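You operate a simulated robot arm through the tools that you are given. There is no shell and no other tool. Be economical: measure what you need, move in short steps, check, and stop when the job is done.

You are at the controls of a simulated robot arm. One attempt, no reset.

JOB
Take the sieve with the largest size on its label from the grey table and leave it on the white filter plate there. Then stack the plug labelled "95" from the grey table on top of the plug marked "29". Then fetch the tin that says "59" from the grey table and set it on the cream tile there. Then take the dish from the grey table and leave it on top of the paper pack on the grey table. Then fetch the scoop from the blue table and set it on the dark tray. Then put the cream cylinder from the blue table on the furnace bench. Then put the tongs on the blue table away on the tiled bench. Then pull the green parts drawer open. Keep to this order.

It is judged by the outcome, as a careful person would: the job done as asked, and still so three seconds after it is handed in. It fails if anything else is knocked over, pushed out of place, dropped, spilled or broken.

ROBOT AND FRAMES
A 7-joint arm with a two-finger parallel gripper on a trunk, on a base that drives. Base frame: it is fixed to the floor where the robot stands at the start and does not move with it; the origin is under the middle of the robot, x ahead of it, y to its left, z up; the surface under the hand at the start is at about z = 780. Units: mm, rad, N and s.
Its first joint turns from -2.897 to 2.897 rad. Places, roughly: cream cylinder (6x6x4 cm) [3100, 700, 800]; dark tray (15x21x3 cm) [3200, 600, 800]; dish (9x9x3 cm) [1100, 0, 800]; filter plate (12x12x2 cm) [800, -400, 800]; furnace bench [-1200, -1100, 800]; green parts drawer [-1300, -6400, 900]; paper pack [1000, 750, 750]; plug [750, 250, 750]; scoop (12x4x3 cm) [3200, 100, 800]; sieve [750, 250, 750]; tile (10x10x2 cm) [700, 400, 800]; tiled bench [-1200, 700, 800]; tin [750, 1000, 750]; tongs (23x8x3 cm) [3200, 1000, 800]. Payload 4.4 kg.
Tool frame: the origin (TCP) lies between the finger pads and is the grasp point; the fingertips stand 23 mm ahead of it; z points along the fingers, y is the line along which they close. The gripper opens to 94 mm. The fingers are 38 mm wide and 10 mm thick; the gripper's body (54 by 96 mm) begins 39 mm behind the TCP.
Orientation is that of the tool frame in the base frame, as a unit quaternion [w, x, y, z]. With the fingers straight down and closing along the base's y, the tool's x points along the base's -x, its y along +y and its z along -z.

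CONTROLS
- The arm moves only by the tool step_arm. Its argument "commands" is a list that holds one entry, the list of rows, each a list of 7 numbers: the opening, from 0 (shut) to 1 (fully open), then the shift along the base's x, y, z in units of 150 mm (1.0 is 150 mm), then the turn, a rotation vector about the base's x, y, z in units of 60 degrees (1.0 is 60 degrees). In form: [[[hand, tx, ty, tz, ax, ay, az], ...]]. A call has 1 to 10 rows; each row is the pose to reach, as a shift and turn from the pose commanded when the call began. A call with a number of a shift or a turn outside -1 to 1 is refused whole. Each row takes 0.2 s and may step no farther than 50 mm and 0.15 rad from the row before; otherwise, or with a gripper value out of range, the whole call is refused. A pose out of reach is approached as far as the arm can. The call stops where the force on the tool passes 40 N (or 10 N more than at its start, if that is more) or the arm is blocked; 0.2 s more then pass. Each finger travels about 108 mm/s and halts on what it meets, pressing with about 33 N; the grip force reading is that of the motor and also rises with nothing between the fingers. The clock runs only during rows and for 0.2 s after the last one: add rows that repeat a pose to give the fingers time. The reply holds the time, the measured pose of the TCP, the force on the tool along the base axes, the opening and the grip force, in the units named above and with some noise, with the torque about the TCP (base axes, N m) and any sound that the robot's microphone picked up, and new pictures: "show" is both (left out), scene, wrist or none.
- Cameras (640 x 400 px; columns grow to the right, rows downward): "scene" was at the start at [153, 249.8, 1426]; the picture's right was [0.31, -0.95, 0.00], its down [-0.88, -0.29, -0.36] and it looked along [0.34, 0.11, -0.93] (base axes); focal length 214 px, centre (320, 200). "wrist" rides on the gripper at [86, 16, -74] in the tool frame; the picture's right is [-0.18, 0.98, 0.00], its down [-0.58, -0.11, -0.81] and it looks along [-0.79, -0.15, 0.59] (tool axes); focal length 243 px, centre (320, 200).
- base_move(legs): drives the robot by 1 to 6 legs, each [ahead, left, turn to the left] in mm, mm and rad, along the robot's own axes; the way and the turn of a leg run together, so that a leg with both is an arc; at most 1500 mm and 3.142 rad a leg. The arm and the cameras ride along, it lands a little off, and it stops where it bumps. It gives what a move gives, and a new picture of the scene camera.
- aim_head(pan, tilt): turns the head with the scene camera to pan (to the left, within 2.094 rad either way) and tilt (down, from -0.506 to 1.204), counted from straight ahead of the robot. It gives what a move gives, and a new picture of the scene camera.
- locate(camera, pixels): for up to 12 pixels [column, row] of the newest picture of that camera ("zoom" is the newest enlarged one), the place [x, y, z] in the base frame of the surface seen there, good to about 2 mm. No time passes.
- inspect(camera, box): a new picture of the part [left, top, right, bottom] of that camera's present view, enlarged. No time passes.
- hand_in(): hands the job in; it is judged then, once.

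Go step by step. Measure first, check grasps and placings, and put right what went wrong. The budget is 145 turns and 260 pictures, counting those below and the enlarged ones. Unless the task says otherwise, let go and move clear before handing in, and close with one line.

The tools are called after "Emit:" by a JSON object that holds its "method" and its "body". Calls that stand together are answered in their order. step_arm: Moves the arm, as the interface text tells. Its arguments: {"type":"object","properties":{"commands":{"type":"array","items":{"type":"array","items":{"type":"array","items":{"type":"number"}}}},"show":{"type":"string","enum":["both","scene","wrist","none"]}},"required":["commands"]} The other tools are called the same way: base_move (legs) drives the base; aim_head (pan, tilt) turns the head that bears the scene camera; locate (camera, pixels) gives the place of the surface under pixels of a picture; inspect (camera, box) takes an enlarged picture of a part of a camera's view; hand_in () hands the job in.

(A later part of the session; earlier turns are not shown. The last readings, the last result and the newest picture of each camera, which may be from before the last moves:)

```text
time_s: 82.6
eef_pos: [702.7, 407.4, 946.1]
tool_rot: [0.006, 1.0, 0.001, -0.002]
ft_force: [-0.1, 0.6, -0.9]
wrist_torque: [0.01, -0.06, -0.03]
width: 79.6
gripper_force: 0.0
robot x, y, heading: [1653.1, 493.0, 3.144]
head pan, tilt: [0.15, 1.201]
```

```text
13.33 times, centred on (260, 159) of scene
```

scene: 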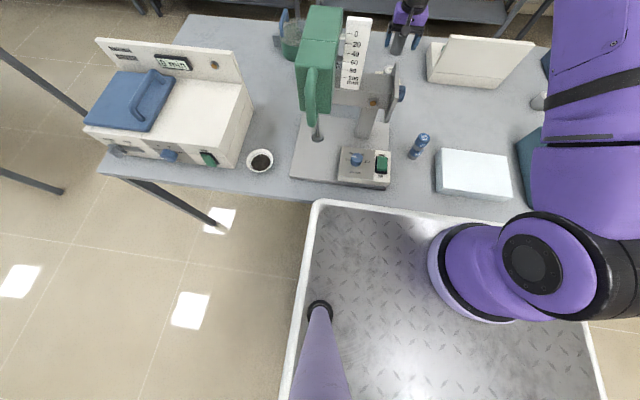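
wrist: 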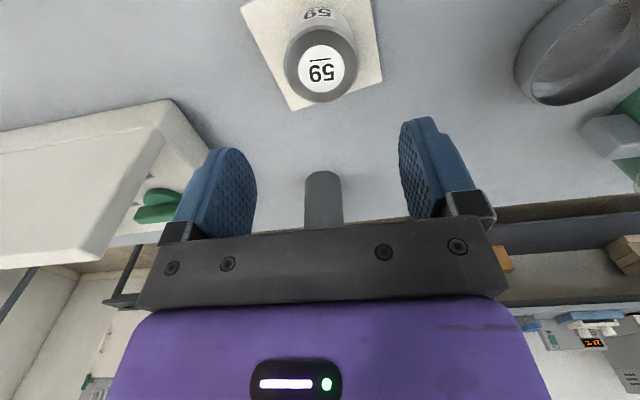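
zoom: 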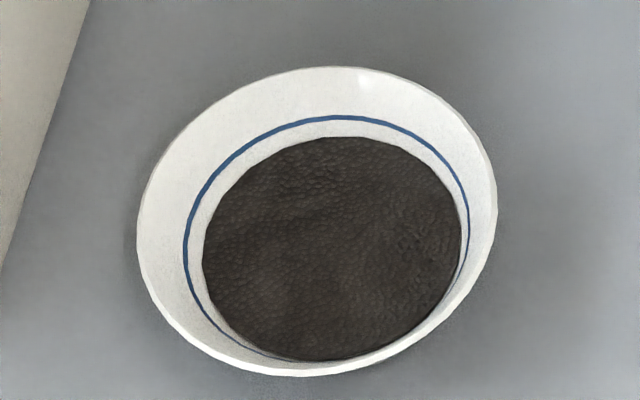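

Emit:
{"method": "locate", "body": {"camera": "zoom", "pixels": [[141, 235], [494, 190], [325, 69], [300, 373], [330, 250], [210, 270], [455, 235], [320, 140], [310, 355], [158, 170], [485, 250], [420, 338]]}}

Emit:
{"method": "step_arm", "body": {"commands": [[[0.85, 0.15, 0.15, 0.2, 0, 0, 0], [0.85, 0.3, 0.3, 0.4, 0, 0, 0], [0.85, 0.5, 0.4, 0.5, 0, 0, 0], [0.85, 0.75, 0.5, 0.6, 0, 0, 0], [0.85, 1, 0.6, 0.6, 0, 0, 0]]], "show": "none"}}

Emit:
{"method": "inspect", "body": {"camera": "scene", "box": [370, 120, 530, 220]}}

```text
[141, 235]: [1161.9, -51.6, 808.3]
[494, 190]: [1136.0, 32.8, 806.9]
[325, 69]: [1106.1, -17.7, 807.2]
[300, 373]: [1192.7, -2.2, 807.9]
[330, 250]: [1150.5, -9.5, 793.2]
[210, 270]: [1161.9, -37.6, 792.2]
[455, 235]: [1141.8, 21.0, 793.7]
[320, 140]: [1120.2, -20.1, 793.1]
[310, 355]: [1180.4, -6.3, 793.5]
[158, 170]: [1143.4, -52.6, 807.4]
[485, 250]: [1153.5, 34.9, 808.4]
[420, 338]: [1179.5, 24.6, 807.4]
```

```text
time_s: 83.8
eef_pos: [851.5, 497.1, 1036.8]
tool_rot: [0.005, 1.0, 0.001, -0.003]
ft_force: [-0.5, 0.8, 0.2]
wrist_torque: [-0.01, -0.04, 0.0]
width: 79.6
gripper_force: 0.2
robot x, y, heading: [1655.1, 492.8, 3.142]
head pan, tilt: [0.15, 1.201]
```

```text
4.00 times, centred on (450, 170) of scene
```

zoom: 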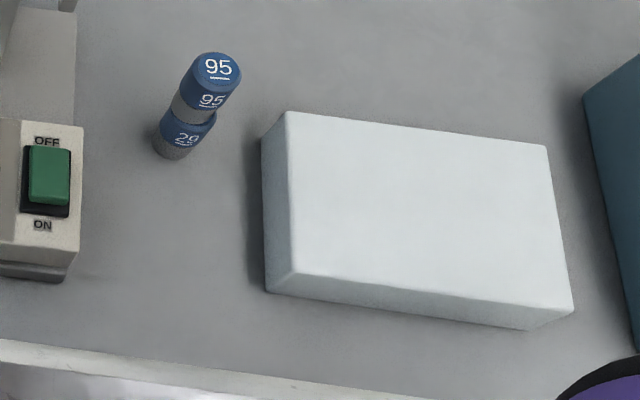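

Dish centre ≈ (1149,-9.7), rim radius 44 at z 807.5, powder inside. I'll straddle the rim with full opening, carefully centred. First pack corners.

Emit:
{"method": "locate", "body": {"camera": "zoom", "pixels": [[290, 115], [544, 150], [568, 308], [293, 270], [425, 210], [264, 288], [265, 140]]}}

Emit:
{"method": "step_arm", "body": {"commands": [[[1, 0.25, -0.1, 0.2, 0, 0, 0], [1, 0.5, -0.2, 0.4, 0, 0, 0], [1, 0.75, -0.2, 0.6, 0, 0, 0], [1, 1, -0.2, 0.8, 0, 0, 0]]], "show": "none"}}

Emit:
{"method": "step_arm", "body": {"commands": [[[1, 0.25, 0, 0.15, 0, 0, 0], [1, 0.5, 0, 0.2, 0, 0, 0], [1, 0.75, -0.1, 0.2, 0, 0, 0], [1, 1, -0.2, 0.2, 0, 0, 0]]], "show": "none"}}

```text
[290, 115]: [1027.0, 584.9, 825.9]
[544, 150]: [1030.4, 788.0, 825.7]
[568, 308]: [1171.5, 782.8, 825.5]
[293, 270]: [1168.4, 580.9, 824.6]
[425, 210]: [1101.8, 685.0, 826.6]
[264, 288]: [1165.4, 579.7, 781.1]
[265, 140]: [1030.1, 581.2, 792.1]
```

```text
refused: row 1 steps farther than a row can; nothing moved
```

```text
time_s: 84.8
eef_pos: [1003.7, 466.9, 1066.9]
tool_rot: [0.006, 1.0, 0.001, -0.004]
ft_force: [0.1, 1.5, 0.4]
wrist_torque: [-0.03, -0.01, -0.02]
width: 93.7
gripper_force: 0.0
robot x, y, heading: [1651.4, 493.9, 3.136]
head pan, tilt: [0.15, 1.201]
```

Pack top centre ≈ (1099,684), z 826. I check the stand's heights before passing beside it.

Emit:
{"method": "locate", "body": {"camera": "scene", "pixels": [[320, 12], [340, 30], [310, 80], [330, 110], [318, 125], [312, 140], [358, 22], [325, 40], [365, 180], [295, 170], [390, 70], [400, 110]]}}

```text
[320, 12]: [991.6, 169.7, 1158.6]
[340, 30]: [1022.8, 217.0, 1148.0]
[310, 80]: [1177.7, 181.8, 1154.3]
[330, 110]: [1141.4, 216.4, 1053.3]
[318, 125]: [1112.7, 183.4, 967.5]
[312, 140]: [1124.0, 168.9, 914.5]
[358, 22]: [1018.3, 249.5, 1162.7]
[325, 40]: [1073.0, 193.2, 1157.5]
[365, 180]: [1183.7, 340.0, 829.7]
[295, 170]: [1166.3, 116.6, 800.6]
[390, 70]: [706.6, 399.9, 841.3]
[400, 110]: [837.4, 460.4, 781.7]
```

Stand head tops at z 1163; I go over it at z≈1250.

Emit:
{"method": "step_arm", "body": {"commands": [[[1, 0, 0, 0.3, 0, 0, 0], [1, 0, 0, 0.6, 0, 0, 0], [1, 0, 0, 0.9, 0, 0, 0], [1, 0.1, 0, 1, 0, 0, 0]]], "show": "none"}}

Emit:
{"method": "step_arm", "body": {"commands": [[[1, 0.05, -0.15, 0.2, 0, 0, 0], [1, 0.1, -0.4, 0.25, 0, 0, 0], [1, 0.15, -0.7, 0.25, 0, 0, 0], [1, 0.2, -1, 0.25, 0, 0, 0]]], "show": "scene"}}

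```text
time_s: 85.8
eef_pos: [1017.9, 467.3, 1216.8]
tool_rot: [0.005, 1.0, 0.0, -0.003]
ft_force: [-0.6, 0.8, -0.5]
wrist_torque: [0.01, -0.08, -0.02]
width: 94.1
gripper_force: 0.0
robot x, y, heading: [1654.1, 492.3, 3.143]
head pan, tilt: [0.15, 1.201]
```

```text
time_s: 86.8
eef_pos: [1048.3, 317.9, 1254.6]
tool_rot: [0.005, 1.0, 0.0, -0.004]
ft_force: [1.0, 0.6, 0.1]
wrist_torque: [-0.06, 0.03, -0.01]
width: 94.0
gripper_force: 0.0
robot x, y, heading: [1654.8, 492.7, 3.14]
head pan, tilt: [0.15, 1.201]
```

scene: 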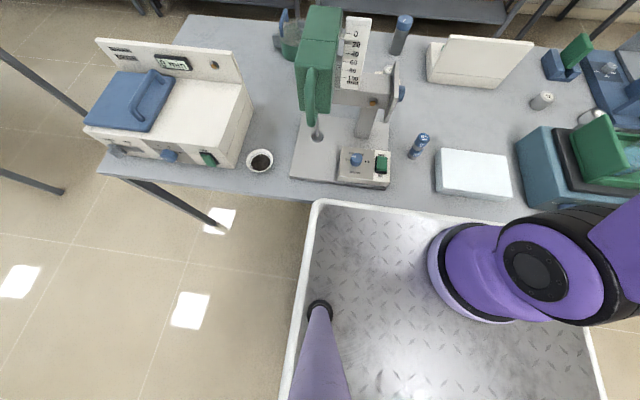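

Emit:
{"method": "step_arm", "body": {"commands": [[[1, 0.08, -0.3, 0, 0, 0, 0], [1, 0.16, -0.6, 0, 0, 0, 0], [1, 0.2, -0.8, 0, 0, 0, 0], [1, 0.24, -1, 0, 0, 0, 0]]], "show": "none"}}

Emit:
{"method": "step_arm", "body": {"commands": [[[1, 0.08, -0.3, 0, 0, 0, 0], [1, 0.16, -0.6, 0, 0, 0, 0], [1, 0.2, -0.8, 0, 0, 0, 0], [1, 0.24, -1, 0, 0, 0, 0]]], "show": "both"}}

```text
time_s: 87.8
eef_pos: [1083.2, 165.7, 1254.3]
tool_rot: [0.004, 1.0, 0.001, -0.003]
ft_force: [0.4, 0.0, 0.6]
wrist_torque: [-0.02, 0.03, -0.02]
width: 94.2
gripper_force: 0.0
robot x, y, heading: [1650.0, 492.1, 3.136]
head pan, tilt: [0.15, 1.201]
```

```text
time_s: 88.8
eef_pos: [1120.2, 16.4, 1254.9]
tool_rot: [0.005, 1.0, 0.001, -0.004]
ft_force: [-0.1, 1.9, -0.4]
wrist_torque: [-0.02, 0.05, -0.02]
width: 93.7
gripper_force: 0.0
robot x, y, heading: [1654.2, 491.1, 3.142]
head pan, tilt: [0.15, 1.201]
```

scene: 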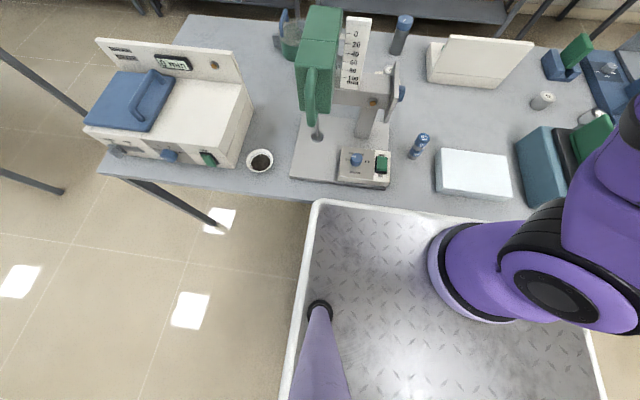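
wrist: 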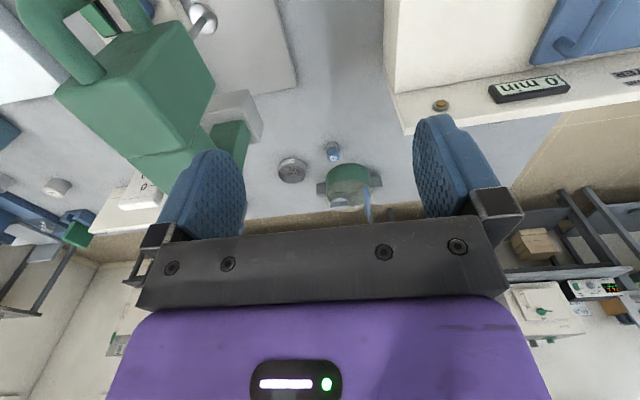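

Emit:
{"method": "step_arm", "body": {"commands": [[[1, 0.192, -0.174, -0.1, 0, 0, 0], [1, 0.192, -0.174, -0.4, 0, 0, 0], [1, 0.192, -0.174, -0.7, 0, 0, 0], [1, 0.192, -0.174, -1, 0, 0, 0]]], "show": "none"}}

Emit:
{"method": "step_arm", "body": {"commands": [[[1, 0, 0, -0.3, 0, 0, 0], [1, 0, 0, -0.6, 0, 0, 0], [1, 0, 0, -0.9, 0, 0, 0], [1, 0, 0, -1, 0, 0, 0]]], "show": "both"}}

Emit:
{"method": "inspect", "body": {"camera": "scene", "box": [228, 120, 308, 180]}}

```text
time_s: 89.8
eef_pos: [1148.9, -8.5, 1105.7]
tool_rot: [0.005, 1.0, 0.001, -0.004]
ft_force: [0.7, 0.3, 0.0]
wrist_torque: [-0.02, 0.0, -0.01]
width: 94.0
gripper_force: 0.1
robot x, y, heading: [1651.7, 494.7, 3.138]
head pan, tilt: [0.15, 1.201]
```

```text
time_s: 90.8
eef_pos: [1148.1, -9.0, 955.3]
tool_rot: [0.005, 1.0, 0.001, -0.004]
ft_force: [-0.3, -0.4, -0.2]
wrist_torque: [-0.02, 0.02, 0.01]
width: 93.6
gripper_force: 0.1
robot x, y, heading: [1652.9, 492.5, 3.142]
head pan, tilt: [0.15, 1.201]
```

scene: 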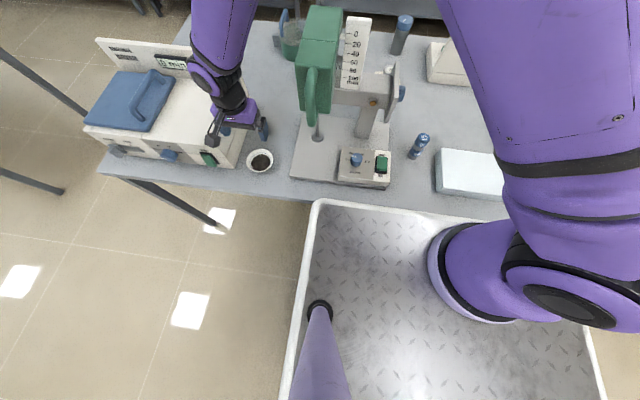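
wrist: 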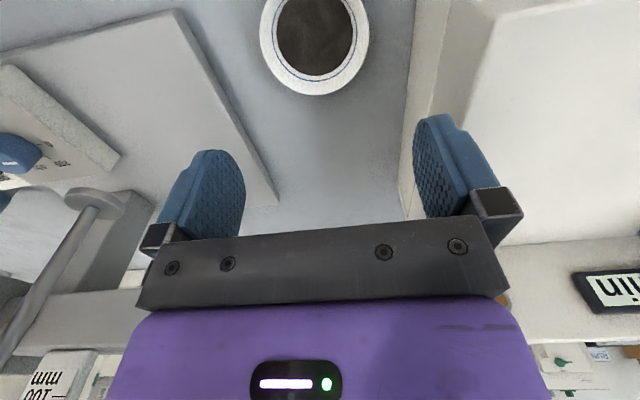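

```text
6.67 times, centred on (268, 150) of scene
```

zoom: 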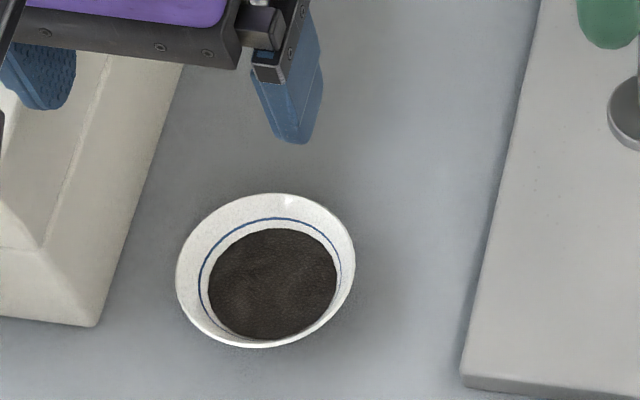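

Emit:
{"method": "locate", "body": {"camera": "wrist", "pixels": [[262, 35], [368, 35], [316, 94], [263, 15], [367, 15], [410, 60], [406, 110], [402, 160], [232, 100], [425, 30]]}}

Emit:
{"method": "locate", "body": {"camera": "zoom", "pixels": [[177, 285], [353, 255], [273, 194], [260, 346], [98, 325], [130, 240], [460, 385]]}}

```text
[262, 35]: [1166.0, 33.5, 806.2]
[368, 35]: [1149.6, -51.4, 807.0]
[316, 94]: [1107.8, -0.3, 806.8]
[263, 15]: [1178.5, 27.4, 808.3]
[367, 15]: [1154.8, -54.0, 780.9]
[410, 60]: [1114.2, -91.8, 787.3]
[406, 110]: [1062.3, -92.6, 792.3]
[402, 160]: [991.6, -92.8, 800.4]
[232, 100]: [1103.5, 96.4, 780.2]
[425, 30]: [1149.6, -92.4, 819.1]
```

```text
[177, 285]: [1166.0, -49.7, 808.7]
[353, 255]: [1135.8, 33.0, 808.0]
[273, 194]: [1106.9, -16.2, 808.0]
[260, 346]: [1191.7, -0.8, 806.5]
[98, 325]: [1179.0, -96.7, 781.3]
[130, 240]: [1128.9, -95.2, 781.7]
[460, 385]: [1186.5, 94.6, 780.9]
```

Dish centre (1149.4,-9), matches the tool's. I lower to tips just above the rim and check.

Emit:
{"method": "step_arm", "body": {"commands": [[[1, 0.005, 0, -0.3, 0, 0, 0], [1, 0.005, 0, -0.6, 0, 0, 0], [1, 0.005, 0, -0.77, 0, 0, 0], [1, 0.005, 0, -0.77, 0, 0, 0]]], "show": "wrist"}}

Emit:
{"method": "inspect", "body": {"camera": "scene", "box": [228, 130, 292, 170]}}

Emit:
{"method": "inspect", "body": {"camera": "wrist", "box": [200, 60, 460, 220]}}

```text
time_s: 91.8
eef_pos: [1148.8, -10.4, 839.4]
tool_rot: [0.006, 1.0, 0.001, -0.005]
ft_force: [-0.5, -0.4, 0.8]
wrist_torque: [0.02, 0.04, 0.01]
width: 94.1
gripper_force: 0.0
robot x, y, heading: [1650.5, 493.6, 3.142]
head pan, tilt: [0.15, 1.201]
```

wrist: 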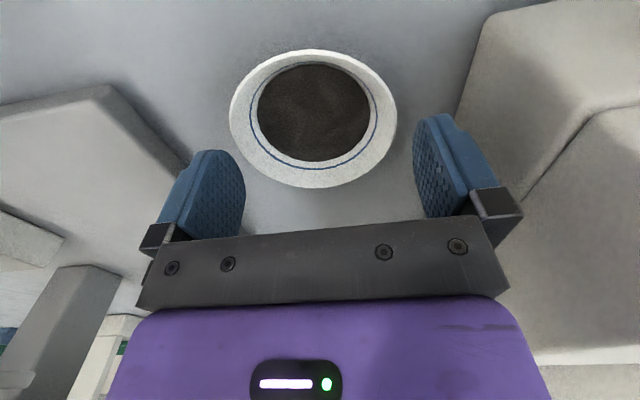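

```text
10.00 times, centred on (260, 150) of scene
```

zoom: 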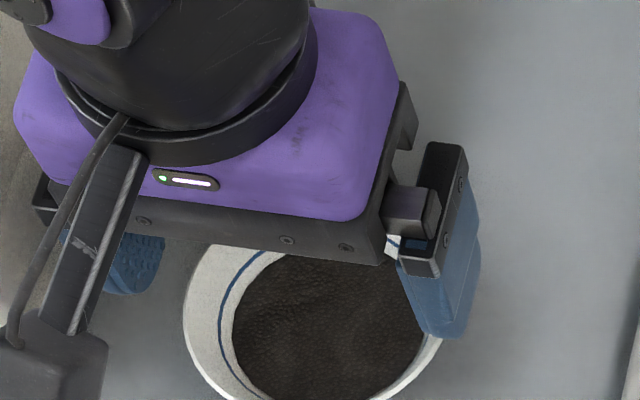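

```text
2.46 times, centred on (330, 140) of wrist
```

zoom: 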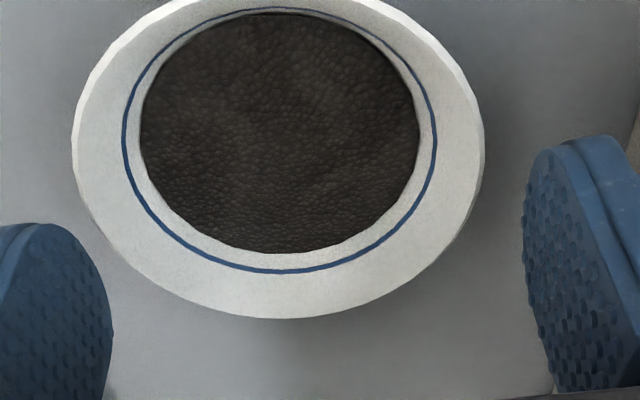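

From the camera geometry the rim should span 236–403 px if centred, but spans 230–397: the dish lies ~3 mm toward +y of the tool. I shift by +3.2 mm and recheck.

Emit:
{"method": "step_arm", "body": {"commands": [[[1, 0.004, 0.021, 0, 0, 0, 0], [1, 0.004, 0.021, 0, 0, 0, 0]]], "show": "none"}}

Emit:
{"method": "inspect", "body": {"camera": "wrist", "box": [200, 40, 440, 190]}}

```text
time_s: 92.4
eef_pos: [1151.1, -6.2, 838.8]
tool_rot: [0.005, 1.0, 0.001, -0.004]
ft_force: [0.2, -0.3, -0.5]
wrist_torque: [-0.04, 0.01, -0.01]
width: 94.2
gripper_force: 0.0
robot x, y, heading: [1656.1, 492.0, 3.14]
head pan, tilt: [0.15, 1.201]
```

```text
2.67 times, centred on (320, 115) of wrist
```

zoom: 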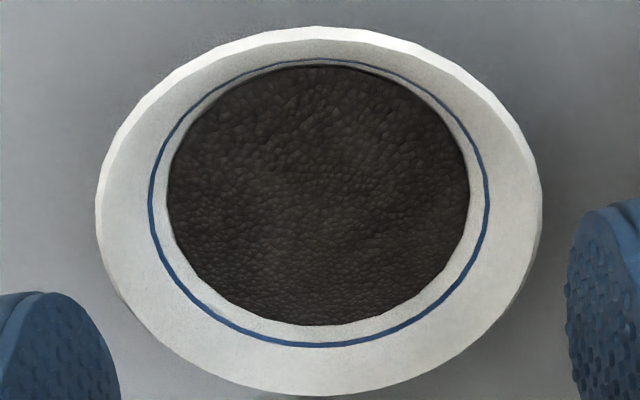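

Now the rim spans 235.6–403.2 px, as expected when centred. Lower gently past the rim.

Emit:
{"method": "step_arm", "body": {"commands": [[[1, 0, 0, -0.03, 0, 0, 0], [1, 0, 0, -0.05, 0, 0, 0], [1, 0, 0, -0.06, 0, 0, 0], [1, 0, 0, -0.07, 0, 0, 0]]], "show": "none"}}

Emit:
{"method": "inspect", "body": {"camera": "wrist", "box": [200, 60, 460, 220]}}

```text
time_s: 93.4
eef_pos: [1149.7, -5.6, 828.5]
tool_rot: [0.006, 1.0, 0.002, -0.004]
ft_force: [0.8, 0.1, 1.0]
wrist_torque: [0.02, 0.0, -0.02]
width: 93.9
gripper_force: 0.0
robot x, y, heading: [1652.7, 494.7, 3.143]
head pan, tilt: [0.15, 1.201]
```

```text
2.46 times, centred on (330, 140) of wrist
```

zoom: 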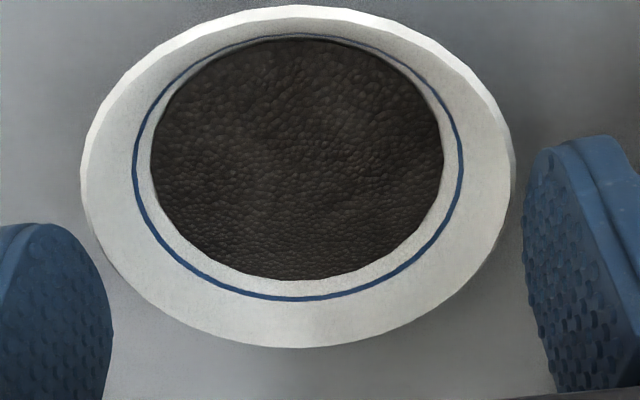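

No contact; continue down to z≈815.

Emit:
{"method": "step_arm", "body": {"commands": [[[1, 0, 0, -0.02, 0, 0, 0], [1, 0, 0, -0.04, 0, 0, 0], [1, 0, 0, -0.06, 0, 0, 0], [1, 0, 0, -0.08, 0, 0, 0], [1, 0, 0, -0.095, 0, 0, 0], [1, 0, 0, -0.095, 0, 0, 0]]], "show": "wrist"}}

```text
time_s: 94.8
eef_pos: [1149.8, -6.9, 813.2]
tool_rot: [0.005, 1.0, 0.001, -0.003]
ft_force: [-0.2, 0.2, 0.1]
wrist_torque: [-0.01, 0.03, 0.0]
width: 94.1
gripper_force: 0.1
robot x, y, heading: [1654.1, 491.9, 3.137]
head pan, tilt: [0.15, 1.201]
```

wrist: 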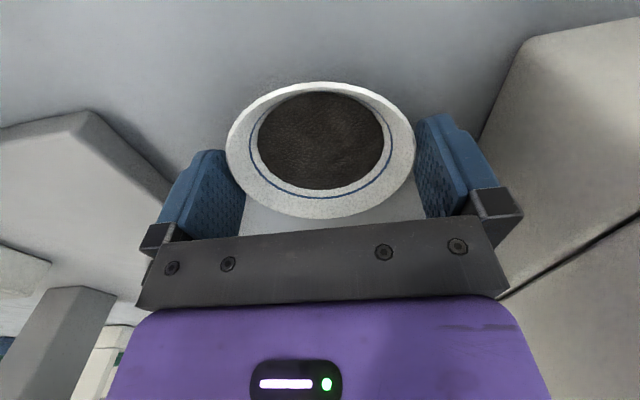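

Both pads flank the rim. Close gently and lift a little.

Emit:
{"method": "step_arm", "body": {"commands": [[[0.96, 0, 0, 0, 0, 0, 0], [0.93, 0, 0, 0, 0, 0, 0], [0.88, 0, 0, 0, 0, 0, 0], [0.5, 0, 0, 0, 0, 0, 0], [0, 0, 0, 0, 0, 0, 0], [0, 0, 0, 0.02, 0, 0, 0], [0, 0, 0, 0.06, 0, 0, 0], [0, 0, 0, 0.12, 0, 0, 0], [0, 0, 0, 0.2, 0, 0, 0]]], "show": "wrist"}}

Emit:
{"method": "inspect", "body": {"camera": "scene", "box": [220, 120, 300, 180]}}

```text
time_s: 96.8
eef_pos: [1150.3, -6.4, 842.6]
tool_rot: [0.005, 1.0, 0.001, -0.003]
ft_force: [-0.3, 0.8, -1.0]
wrist_torque: [-0.02, -0.03, 0.02]
width: 88.4
gripper_force: 32.8
robot x, y, heading: [1651.3, 493.4, 3.138]
head pan, tilt: [0.15, 1.201]
```

wrist: 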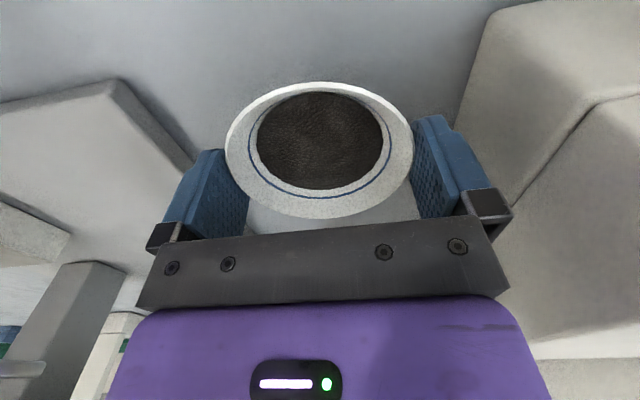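

```text
6.67 times, centred on (260, 150) of scene
```

zoom: 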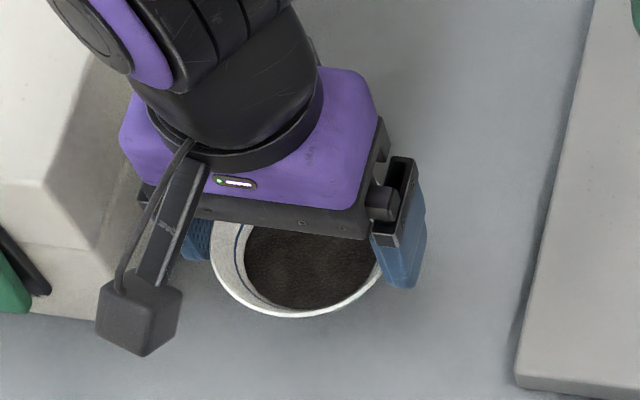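

The dish is held and level. I lift slowly.

Emit:
{"method": "step_arm", "body": {"commands": [[[0, 0, 0, 0.1, 0, 0, 0], [0, 0, 0, 0.25, 0, 0, 0], [0, 0, 0, 0.45, 0, 0, 0], [0, 0, 0, 0.65, 0, 0, 0], [0, 0, 0, 0.85, 0, 0, 0], [0, 0, 0, 1, 0, 0, 0]]], "show": "wrist"}}

Emit:
{"method": "step_arm", "body": {"commands": [[[0, 0, 0, 0.1, 0, 0, 0], [0, 0, 0, 0.25, 0, 0, 0], [0, 0, 0, 0.45, 0, 0, 0], [0, 0, 0, 0.65, 0, 0, 0], [0, 0, 0, 0.85, 0, 0, 0], [0, 0, 0, 1, 0, 0, 0]]], "show": "none"}}

Emit:
{"method": "step_arm", "body": {"commands": [[[0, 0, 0, 0.1, 0, 0, 0], [0, 0, 0, 0.25, 0, 0, 0], [0, -0.05, 0, 0.45, 0, 0, 0], [0, -0.1, 0, 0.6, 0, 0, 0], [0, -0.15, 0, 0.72, 0, 0, 0], [0, -0.2, 0, 0.77, 0, 0, 0]]], "show": "wrist"}}

```text
time_s: 98.2
eef_pos: [1149.4, -6.0, 994.6]
tool_rot: [0.005, 1.0, 0.001, -0.003]
ft_force: [0.4, 0.7, -1.3]
wrist_torque: [0.02, -0.03, -0.02]
width: 88.7
gripper_force: 33.3
robot x, y, heading: [1651.1, 492.7, 3.142]
head pan, tilt: [0.15, 1.201]
```

wrist: 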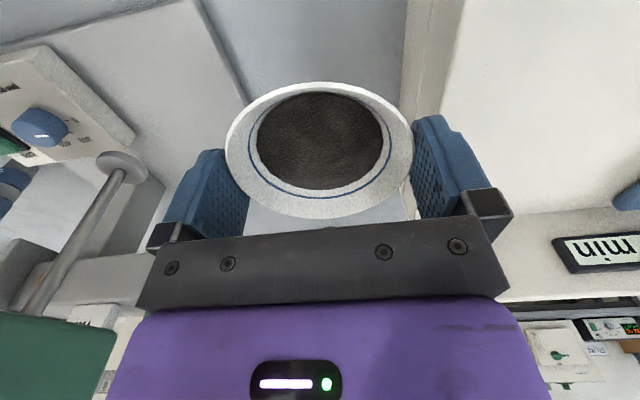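

```text
time_s: 99.6
eef_pos: [1149.3, -6.8, 1144.3]
tool_rot: [0.005, 1.0, 0.002, -0.003]
ft_force: [-0.2, -0.1, -1.1]
wrist_torque: [0.01, 0.01, -0.03]
width: 88.7
gripper_force: 33.0
robot x, y, heading: [1652.1, 491.3, 3.144]
head pan, tilt: [0.15, 1.201]
```

```text
time_s: 101.0
eef_pos: [1118.7, -5.4, 1261.1]
tool_rot: [0.005, 1.0, 0.0, -0.004]
ft_force: [0.6, -0.4, -0.9]
wrist_torque: [0.02, 0.01, -0.01]
width: 89.1
gripper_force: 33.0
robot x, y, heading: [1654.8, 494.5, 3.139]
head pan, tilt: [0.15, 1.201]
```

wrist: 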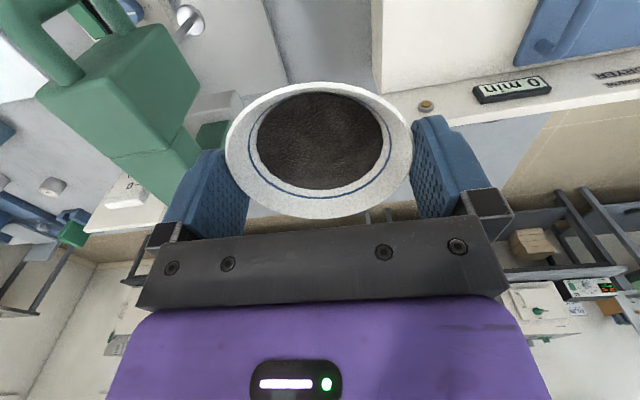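

Emit:
{"method": "step_arm", "body": {"commands": [[[0, -0.02, 0.1, 0, 0, 0, 0], [0, -0.06, 0.3, 0, 0, 0, 0], [0, -0.1, 0.5, 0, 0, 0, 0], [0, -0.15, 0.7, 0, 0, 0, 0], [0, -0.2, 0.9, 0, 0, 0, 0], [0, -0.22, 1, 0, 0, 0, 0]]], "show": "none"}}

Emit:
{"method": "step_arm", "body": {"commands": [[[0, -0.02, 0.1, 0, 0, 0, 0], [0, -0.06, 0.3, 0, 0, 0, 0], [0, -0.1, 0.5, 0, 0, 0, 0], [0, -0.15, 0.7, 0, 0, 0, 0], [0, -0.2, 0.9, 0, 0, 0, 0], [0, -0.22, 1, 0, 0, 0, 0]]], "show": "none"}}

Emit:
{"method": "step_arm", "body": {"commands": [[[0, 0, 0.1, 0, 0, 0, 0], [0, 0, 0.3, 0, 0, 0, 0], [0, 0, 0.5, 0, 0, 0, 0], [0, 0, 0.7, 0, 0, 0, 0], [0, 0, 0.9, 0, 0, 0, 0], [0, 0, 1, 0, 0, 0, 0]]], "show": "none"}}

Emit:
{"method": "step_arm", "body": {"commands": [[[0, 0, 0.1, 0, 0, 0, 0], [0, 0.05, 0.3, 0, 0, 0, 0], [0, 0.1, 0.5, 0, 0, 0, 0], [0, 0.12, 0.7, 0, 0, 0, 0], [0, 0.14, 0.9, 0, 0, 0, 0], [0, 0.14, 1, 0, 0, 0, 0]]], "show": "both"}}

```text
time_s: 102.4
eef_pos: [1087.1, 144.3, 1260.2]
tool_rot: [0.005, 1.0, 0.001, -0.005]
ft_force: [-0.5, -0.5, -0.8]
wrist_torque: [-0.01, 0.04, 0.03]
width: 88.8
gripper_force: 32.8
robot x, y, heading: [1650.9, 494.1, 3.145]
head pan, tilt: [0.15, 1.201]
```

```text
time_s: 103.8
eef_pos: [1054.0, 295.1, 1261.1]
tool_rot: [0.005, 1.0, 0.002, -0.004]
ft_force: [-0.1, 0.5, -1.4]
wrist_torque: [0.03, 0.05, 0.02]
width: 88.5
gripper_force: 32.7
robot x, y, heading: [1653.7, 492.8, 3.144]
head pan, tilt: [0.15, 1.201]
```

```text
time_s: 105.2
eef_pos: [1054.3, 443.1, 1260.1]
tool_rot: [0.004, 1.0, 0.001, -0.004]
ft_force: [-0.7, 0.0, -0.6]
wrist_torque: [-0.01, 0.0, 0.02]
width: 88.9
gripper_force: 33.1
robot x, y, heading: [1652.9, 492.7, 3.141]
head pan, tilt: [0.15, 1.201]
```

```text
time_s: 106.6
eef_pos: [1074.8, 594.7, 1259.5]
tool_rot: [0.004, 1.0, 0.002, -0.005]
ft_force: [-0.7, -0.8, -0.8]
wrist_torque: [-0.03, -0.02, -0.06]
width: 88.7
gripper_force: 32.9
robot x, y, heading: [1654.5, 491.7, 3.14]
head pan, tilt: [0.15, 1.201]
```

scene: 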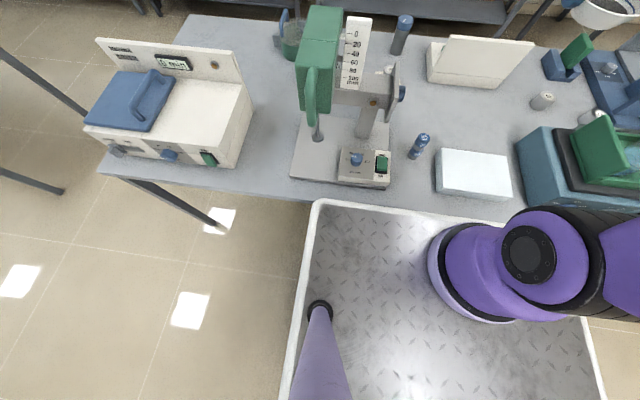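
wrist: 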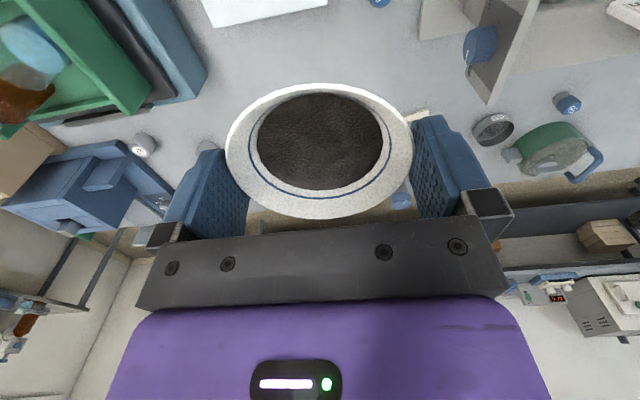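

Emit:
{"method": "step_arm", "body": {"commands": [[[0, 0.03, 0.1, 0, 0, 0, 0], [0, 0.08, 0.3, -0.1, 0, 0, 0], [0, 0.12, 0.45, -0.25, 0, 0, 0], [0, 0.15, 0.55, -0.4, 0, 0, 0], [0, 0.16, 0.59, -0.6, 0, 0, 0], [0, 0.16, 0.595, -0.8, 0, 0, 0], [0, 0.16, 0.595, -1, 0, 0, 0]]], "show": "none"}}

Emit:
{"method": "step_arm", "body": {"commands": [[[0, 0, 0, -0.2, 0, 0, 0], [0, 0, 0, -0.4, 0, 0, 0], [0, 0, 0, -0.6, 0, 0, 0], [0, 0, 0, -0.8, 0, 0, 0], [0, 0, 0, -1, 0, 0, 0]]], "show": "none"}}

Emit:
{"method": "step_arm", "body": {"commands": [[[0, 0, 0, -0.2, 0, 0, 0], [0, 0, 0, -0.4, 0, 0, 0], [0, 0, 0, -0.53, 0, 0, 0], [0, 0, 0, -0.6, 0, 0, 0], [0, 0, 0, -0.62, 0, 0, 0]]], "show": "both"}}

Emit:
{"method": "inspect", "body": {"camera": "scene", "box": [420, 120, 540, 210]}}

```text
time_s: 108.2
eef_pos: [1099.9, 681.3, 1109.4]
tool_rot: [0.005, 1.0, 0.001, -0.003]
ft_force: [-0.2, -0.5, -0.5]
wrist_torque: [-0.03, 0.04, 0.01]
width: 88.9
gripper_force: 32.8
robot x, y, heading: [1651.9, 493.1, 3.146]
head pan, tilt: [0.15, 1.201]
```

```text
time_s: 109.4
eef_pos: [1098.6, 683.2, 959.3]
tool_rot: [0.005, 1.0, 0.001, -0.005]
ft_force: [0.1, -0.7, 0.1]
wrist_torque: [-0.01, 0.01, -0.03]
width: 88.9
gripper_force: 33.5
robot x, y, heading: [1652.8, 489.9, 3.143]
head pan, tilt: [0.15, 1.201]
```

```text
time_s: 110.6
eef_pos: [1098.7, 683.0, 866.1]
tool_rot: [0.006, 1.0, 0.001, -0.005]
ft_force: [-0.2, -0.5, -0.3]
wrist_torque: [-0.01, -0.02, 0.01]
width: 89.0
gripper_force: 33.0
robot x, y, heading: [1655.7, 494.0, 3.144]
head pan, tilt: [0.15, 1.201]
```

scene: 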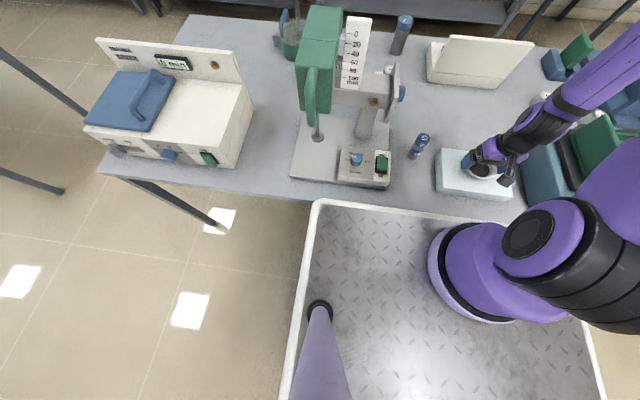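
wrist: 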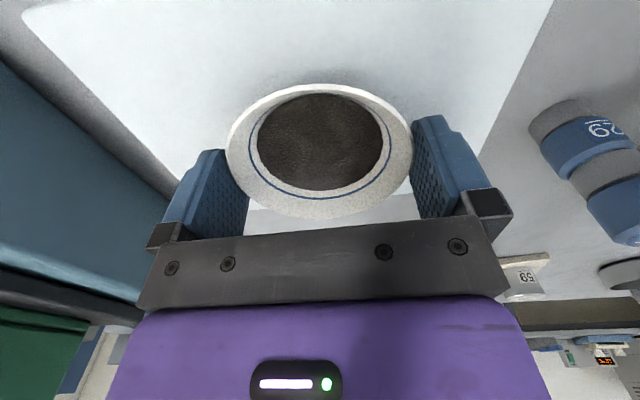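

```text
4.44 times, centred on (480, 165) of scene
```

zoom: 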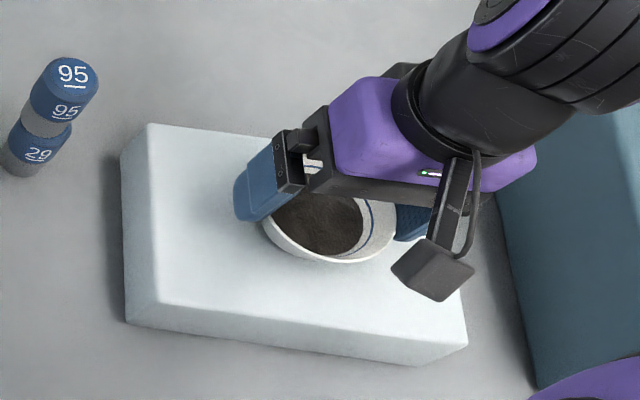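

Above the pack centre, 8 mm high. Lower gently to z≈858.5 and release gradually.

Emit:
{"method": "step_arm", "body": {"commands": [[[0, 0, 0, -0.02, 0, 0, 0], [0, 0, 0, -0.035, 0, 0, 0], [0, 0, 0, -0.045, 0, 0, 0], [0, 0, 0, -0.052, 0, 0, 0], [0, 0, 0, -0.052, 0, 0, 0]]], "show": "wrist"}}

Emit:
{"method": "inspect", "body": {"camera": "scene", "box": [440, 140, 520, 200]}}

```text
time_s: 111.8
eef_pos: [1098.8, 683.3, 859.8]
tool_rot: [0.006, 1.0, 0.0, -0.004]
ft_force: [-1.4, 0.8, 11.7]
wrist_torque: [-0.13, 0.0, 0.0]
width: 89.2
gripper_force: 33.2
robot x, y, heading: [1651.3, 496.3, 3.148]
head pan, tilt: [0.15, 1.201]
```

wrist: 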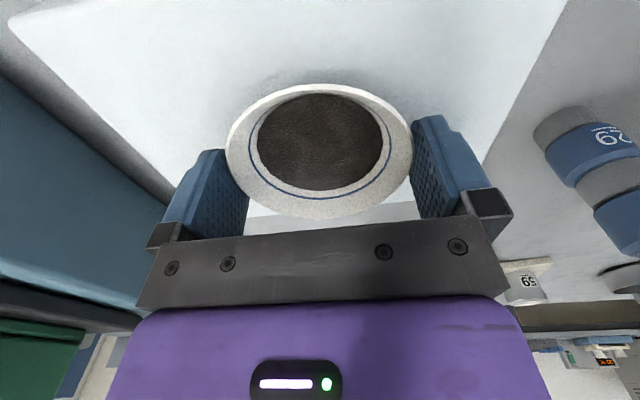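

```text
6.67 times, centred on (480, 170) of scene
```

zoom: 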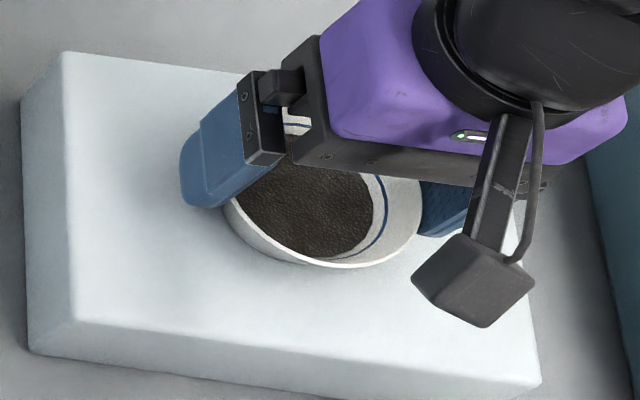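

Contact felt (11.7 N). Relax 1 mm, open, and rise straight up slowly.

Emit:
{"method": "step_arm", "body": {"commands": [[[0, 0, 0, 0.007, 0, 0, 0], [0.95, 0, 0, 0.007, 0, 0, 0], [1, 0, 0, 0.007, 0, 0, 0], [1, 0, 0, 0.007, 0, 0, 0], [1, 0, 0, 0.03, 0, 0, 0], [1, 0, 0, 0.08, 0, 0, 0], [1, 0, 0, 0.15, 0, 0, 0], [1, 0, 0, 0.25, 0, 0, 0], [1, 0, 0, 0.45, 0, 0, 0], [1, 0, 0, 0.7, 0, 0, 0]]], "show": "both"}}

Emit:
{"method": "inspect", "body": {"camera": "scene", "box": [420, 130, 540, 205]}}

```text
time_s: 114.0
eef_pos: [1100.3, 683.5, 963.4]
tool_rot: [0.005, 1.0, 0.002, -0.003]
ft_force: [-1.5, -0.1, 0.4]
wrist_torque: [0.0, 0.0, -0.01]
width: 94.1
gripper_force: 0.1
robot x, y, heading: [1656.0, 493.1, 3.136]
head pan, tilt: [0.15, 1.201]
```

scene: 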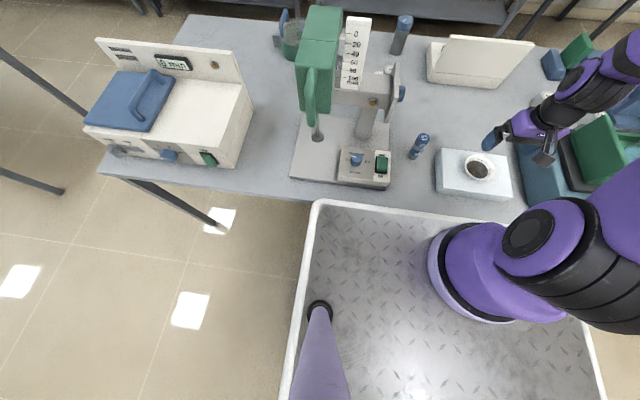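
wrist: 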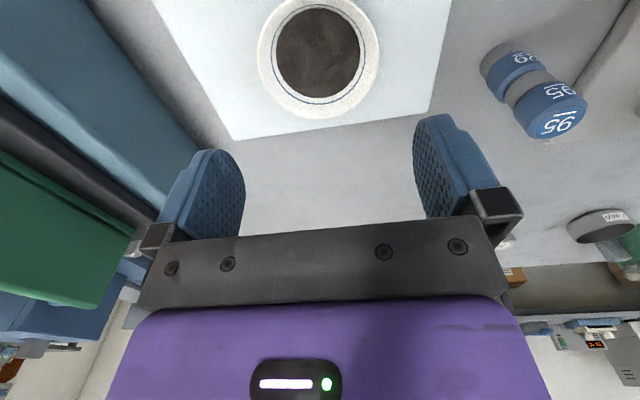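

```text
5.33 times, centred on (480, 168) of scene
```

zoom: 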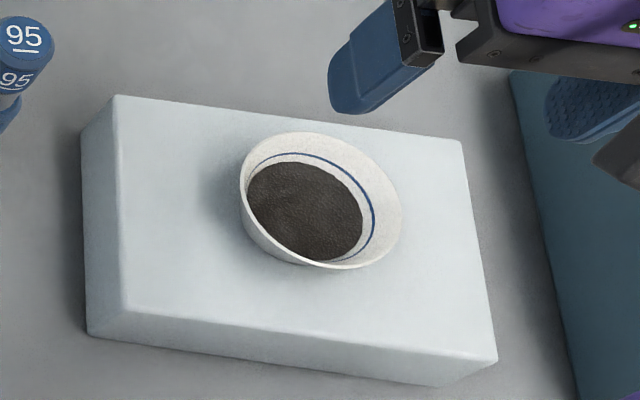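

The dish rests on the pack, level. Now the blue table: retract the arm, back off, turn round and look.

Emit:
{"method": "step_arm", "body": {"commands": [[[0.5, 0, 0, 0.3, 0, 0, 0], [0.5, 0, 0, 0.6, 0, 0, 0], [0.5, 0, -0.2, 0.8, 0, 0, 0], [0.5, 0, -0.5, 0.9, 0, 0, 0], [0.5, 0, -0.8, 0.95, 0, 0, 0]]], "show": "none"}}

Emit:
{"method": "base_move", "body": {"legs": [[-225, 0, 0], [0, 0, -3.141]]}}

Emit:
{"method": "aim_head", "body": {"pan": 0.15, "tilt": 0.5}}

```text
time_s: 115.2
eef_pos: [1098.5, 564.0, 1106.4]
tool_rot: [0.006, 1.0, 0.001, -0.004]
ft_force: [0.6, 0.3, 0.2]
wrist_torque: [-0.05, 0.01, 0.01]
width: 47.1
gripper_force: 0.0
robot x, y, heading: [1656.6, 494.6, 3.139]
head pan, tilt: [0.15, 1.201]
```

```text
time_s: 124.3
eef_pos: [2432.3, 406.7, 1104.9]
tool_rot: [0.003, 0.012, 1.0, 0.005]
ft_force: [0.2, -0.1, -0.8]
wrist_torque: [0.01, -0.01, 0.01]
width: 46.9
gripper_force: 0.0
robot x, y, heading: [1877.2, 491.6, -0.025]
head pan, tilt: [0.15, 1.201]
```

scene: 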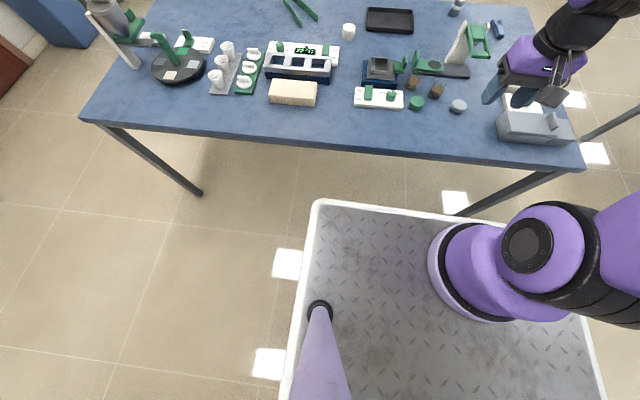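

```text
time_s: 125.3
eef_pos: [2432.2, 407.2, 1106.1]
tool_rot: [0.003, 0.011, 1.0, 0.006]
ft_force: [-0.5, 0.8, 0.2]
wrist_torque: [0.01, 0.02, -0.01]
width: 47.2
gripper_force: 0.1
robot x, y, heading: [1879.1, 495.7, -0.025]
head pan, tilt: [0.15, 0.499]
```

scene: 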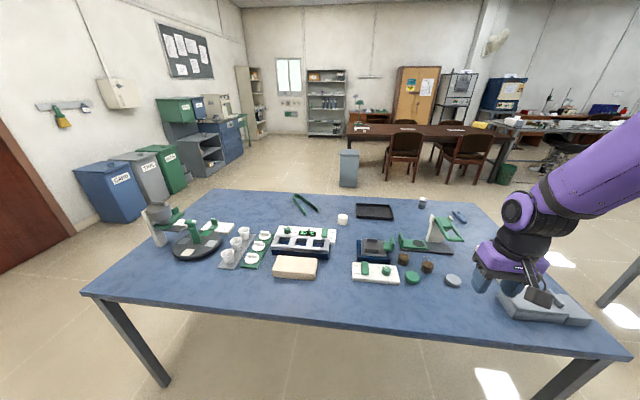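

Tongs, tray, cream cylinder and scoop lie along the far edge. I locate them and inspect the right part.

Emit:
{"method": "locate", "body": {"camera": "scene", "pixels": [[303, 203], [374, 211], [342, 218], [459, 216], [455, 222], [422, 202], [356, 204], [393, 206], [330, 193], [470, 204], [300, 325], [348, 160]]}}

Emit:
{"method": "inspect", "body": {"camera": "scene", "box": [400, 180, 500, 250]}}

Emit:
{"method": "inspect", "body": {"camera": "scene", "box": [270, 180, 410, 250]}}

```text
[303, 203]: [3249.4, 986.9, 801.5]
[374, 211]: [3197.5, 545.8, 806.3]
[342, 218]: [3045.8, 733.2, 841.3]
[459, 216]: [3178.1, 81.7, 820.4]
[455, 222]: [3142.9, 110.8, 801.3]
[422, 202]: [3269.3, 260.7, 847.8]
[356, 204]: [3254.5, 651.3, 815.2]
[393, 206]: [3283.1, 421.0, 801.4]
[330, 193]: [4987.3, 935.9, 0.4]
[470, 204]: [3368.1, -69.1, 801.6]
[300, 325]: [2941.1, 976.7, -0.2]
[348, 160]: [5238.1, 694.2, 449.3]
```

```text
5.71 times, centred on (450, 215) of scene
```

zoom: 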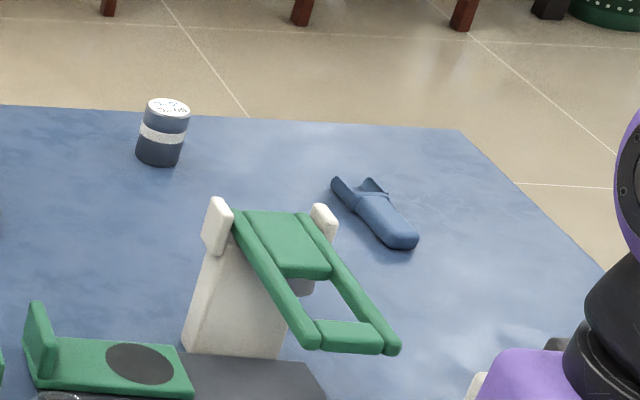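

```text
4.57 times, centred on (340, 215) of scene
```

zoom: 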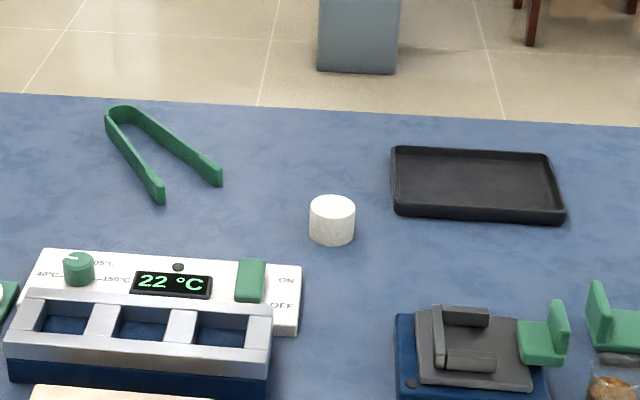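

I drive round the right end of the blue table to its far side, in checked legs.

Emit:
{"method": "base_move", "body": {"legs": [[0, -1176, 0.025], [900, 0, 0]]}}

Emit:
{"method": "aim_head", "body": {"pan": 0.5, "tilt": 0.6}}

```text
time_s: 135.7
eef_pos: [3315.8, -759.6, 1105.3]
tool_rot: [0.003, -0.002, 1.0, 0.005]
ft_force: [0.4, -0.4, -0.8]
wrist_torque: [0.02, 0.03, 0.02]
width: 47.1
gripper_force: 0.1
robot x, y, heading: [2764.9, -686.7, 0.002]
head pan, tilt: [0.15, 0.499]
```

scene: 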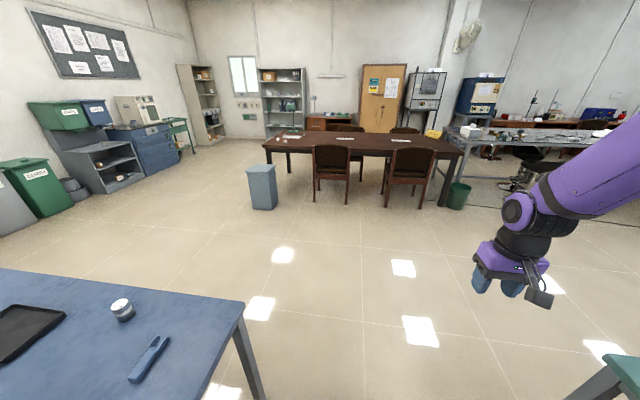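

```text
time_s: 136.5
eef_pos: [3314.7, -759.5, 1105.7]
tool_rot: [0.003, -0.001, 1.0, 0.006]
ft_force: [1.2, 0.6, -0.7]
wrist_torque: [0.0, -0.02, 0.01]
width: 47.0
gripper_force: 0.0
robot x, y, heading: [2759.3, -689.8, -0.001]
head pan, tilt: [0.499, 0.6]
```

scene: 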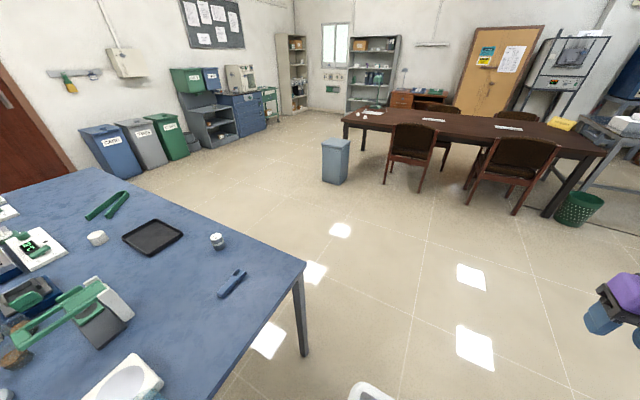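

Emit:
{"method": "locate", "body": {"camera": "scene", "pixels": [[335, 184], [392, 195], [470, 200], [304, 355], [303, 262], [85, 168], [232, 283], [150, 237], [217, 240]]}}

Emit:
{"method": "base_move", "body": {"legs": [[1150, 0, 0], [0, 1000, 0]]}}

```text
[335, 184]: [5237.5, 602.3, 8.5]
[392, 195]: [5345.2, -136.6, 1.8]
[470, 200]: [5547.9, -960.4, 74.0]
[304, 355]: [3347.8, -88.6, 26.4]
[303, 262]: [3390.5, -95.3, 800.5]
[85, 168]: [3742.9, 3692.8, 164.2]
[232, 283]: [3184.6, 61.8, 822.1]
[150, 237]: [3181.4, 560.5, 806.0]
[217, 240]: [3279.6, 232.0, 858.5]
```

```text
time_s: 147.1
eef_pos: [4462.9, 237.6, 1105.8]
tool_rot: [0.004, -0.001, 1.0, 0.005]
ft_force: [-0.4, -0.2, -0.3]
wrist_torque: [0.02, -0.02, -0.01]
width: 47.1
gripper_force: 0.0
robot x, y, heading: [3909.2, 308.3, 0.001]
head pan, tilt: [0.499, 0.6]
```

scene: 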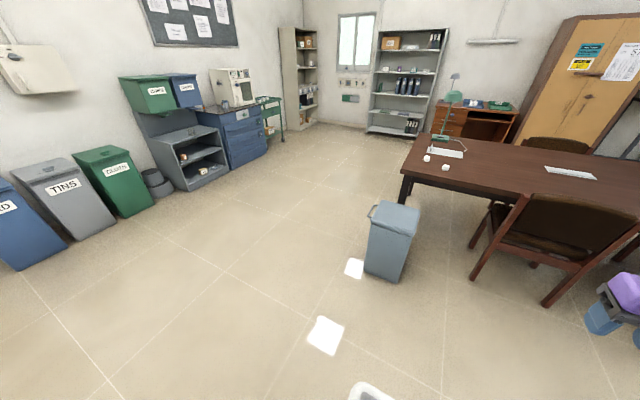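

Emit:
{"method": "base_move", "body": {"legs": [[0, 0, 3.141], [85, 0, 0]]}}

Emit:
{"method": "aim_head", "body": {"pan": 0.15, "tilt": 0.9}}

```text
time_s: 155.5
eef_pos: [3270.3, 395.9, 1105.7]
tool_rot: [0.006, 1.0, -0.012, -0.003]
ft_force: [-0.1, 0.5, -0.3]
wrist_torque: [-0.01, -0.02, -0.01]
width: 46.9
gripper_force: 0.0
robot x, y, heading: [3825.2, 312.5, 3.119]
head pan, tilt: [0.499, 0.6]
```

scene: 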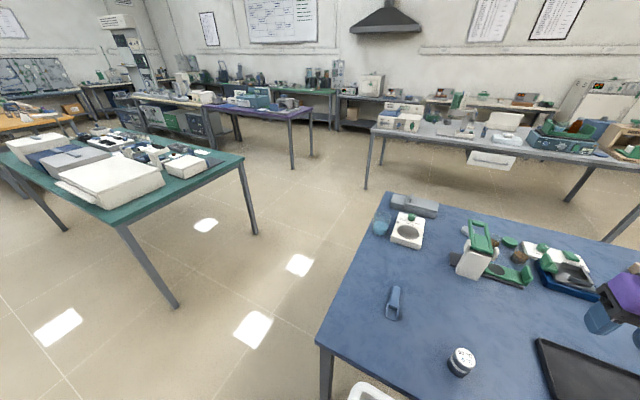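

```text
time_s: 156.3
eef_pos: [3270.5, 394.8, 1105.5]
tool_rot: [0.004, 1.0, -0.011, -0.003]
ft_force: [-0.6, -0.4, 0.1]
wrist_torque: [0.03, 0.0, 0.0]
width: 47.1
gripper_force: 0.1
robot x, y, heading: [3823.8, 309.6, 3.117]
head pan, tilt: [0.15, 0.901]
```

scene: 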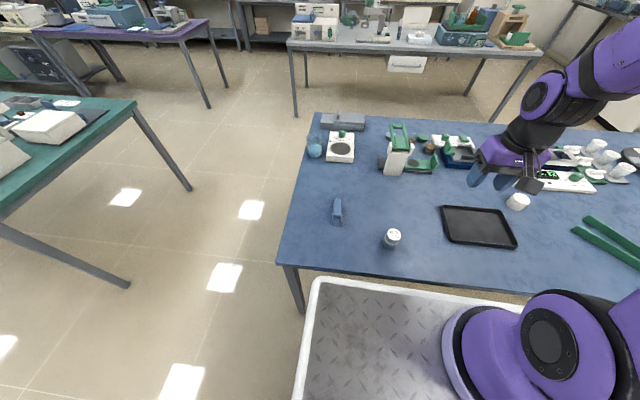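

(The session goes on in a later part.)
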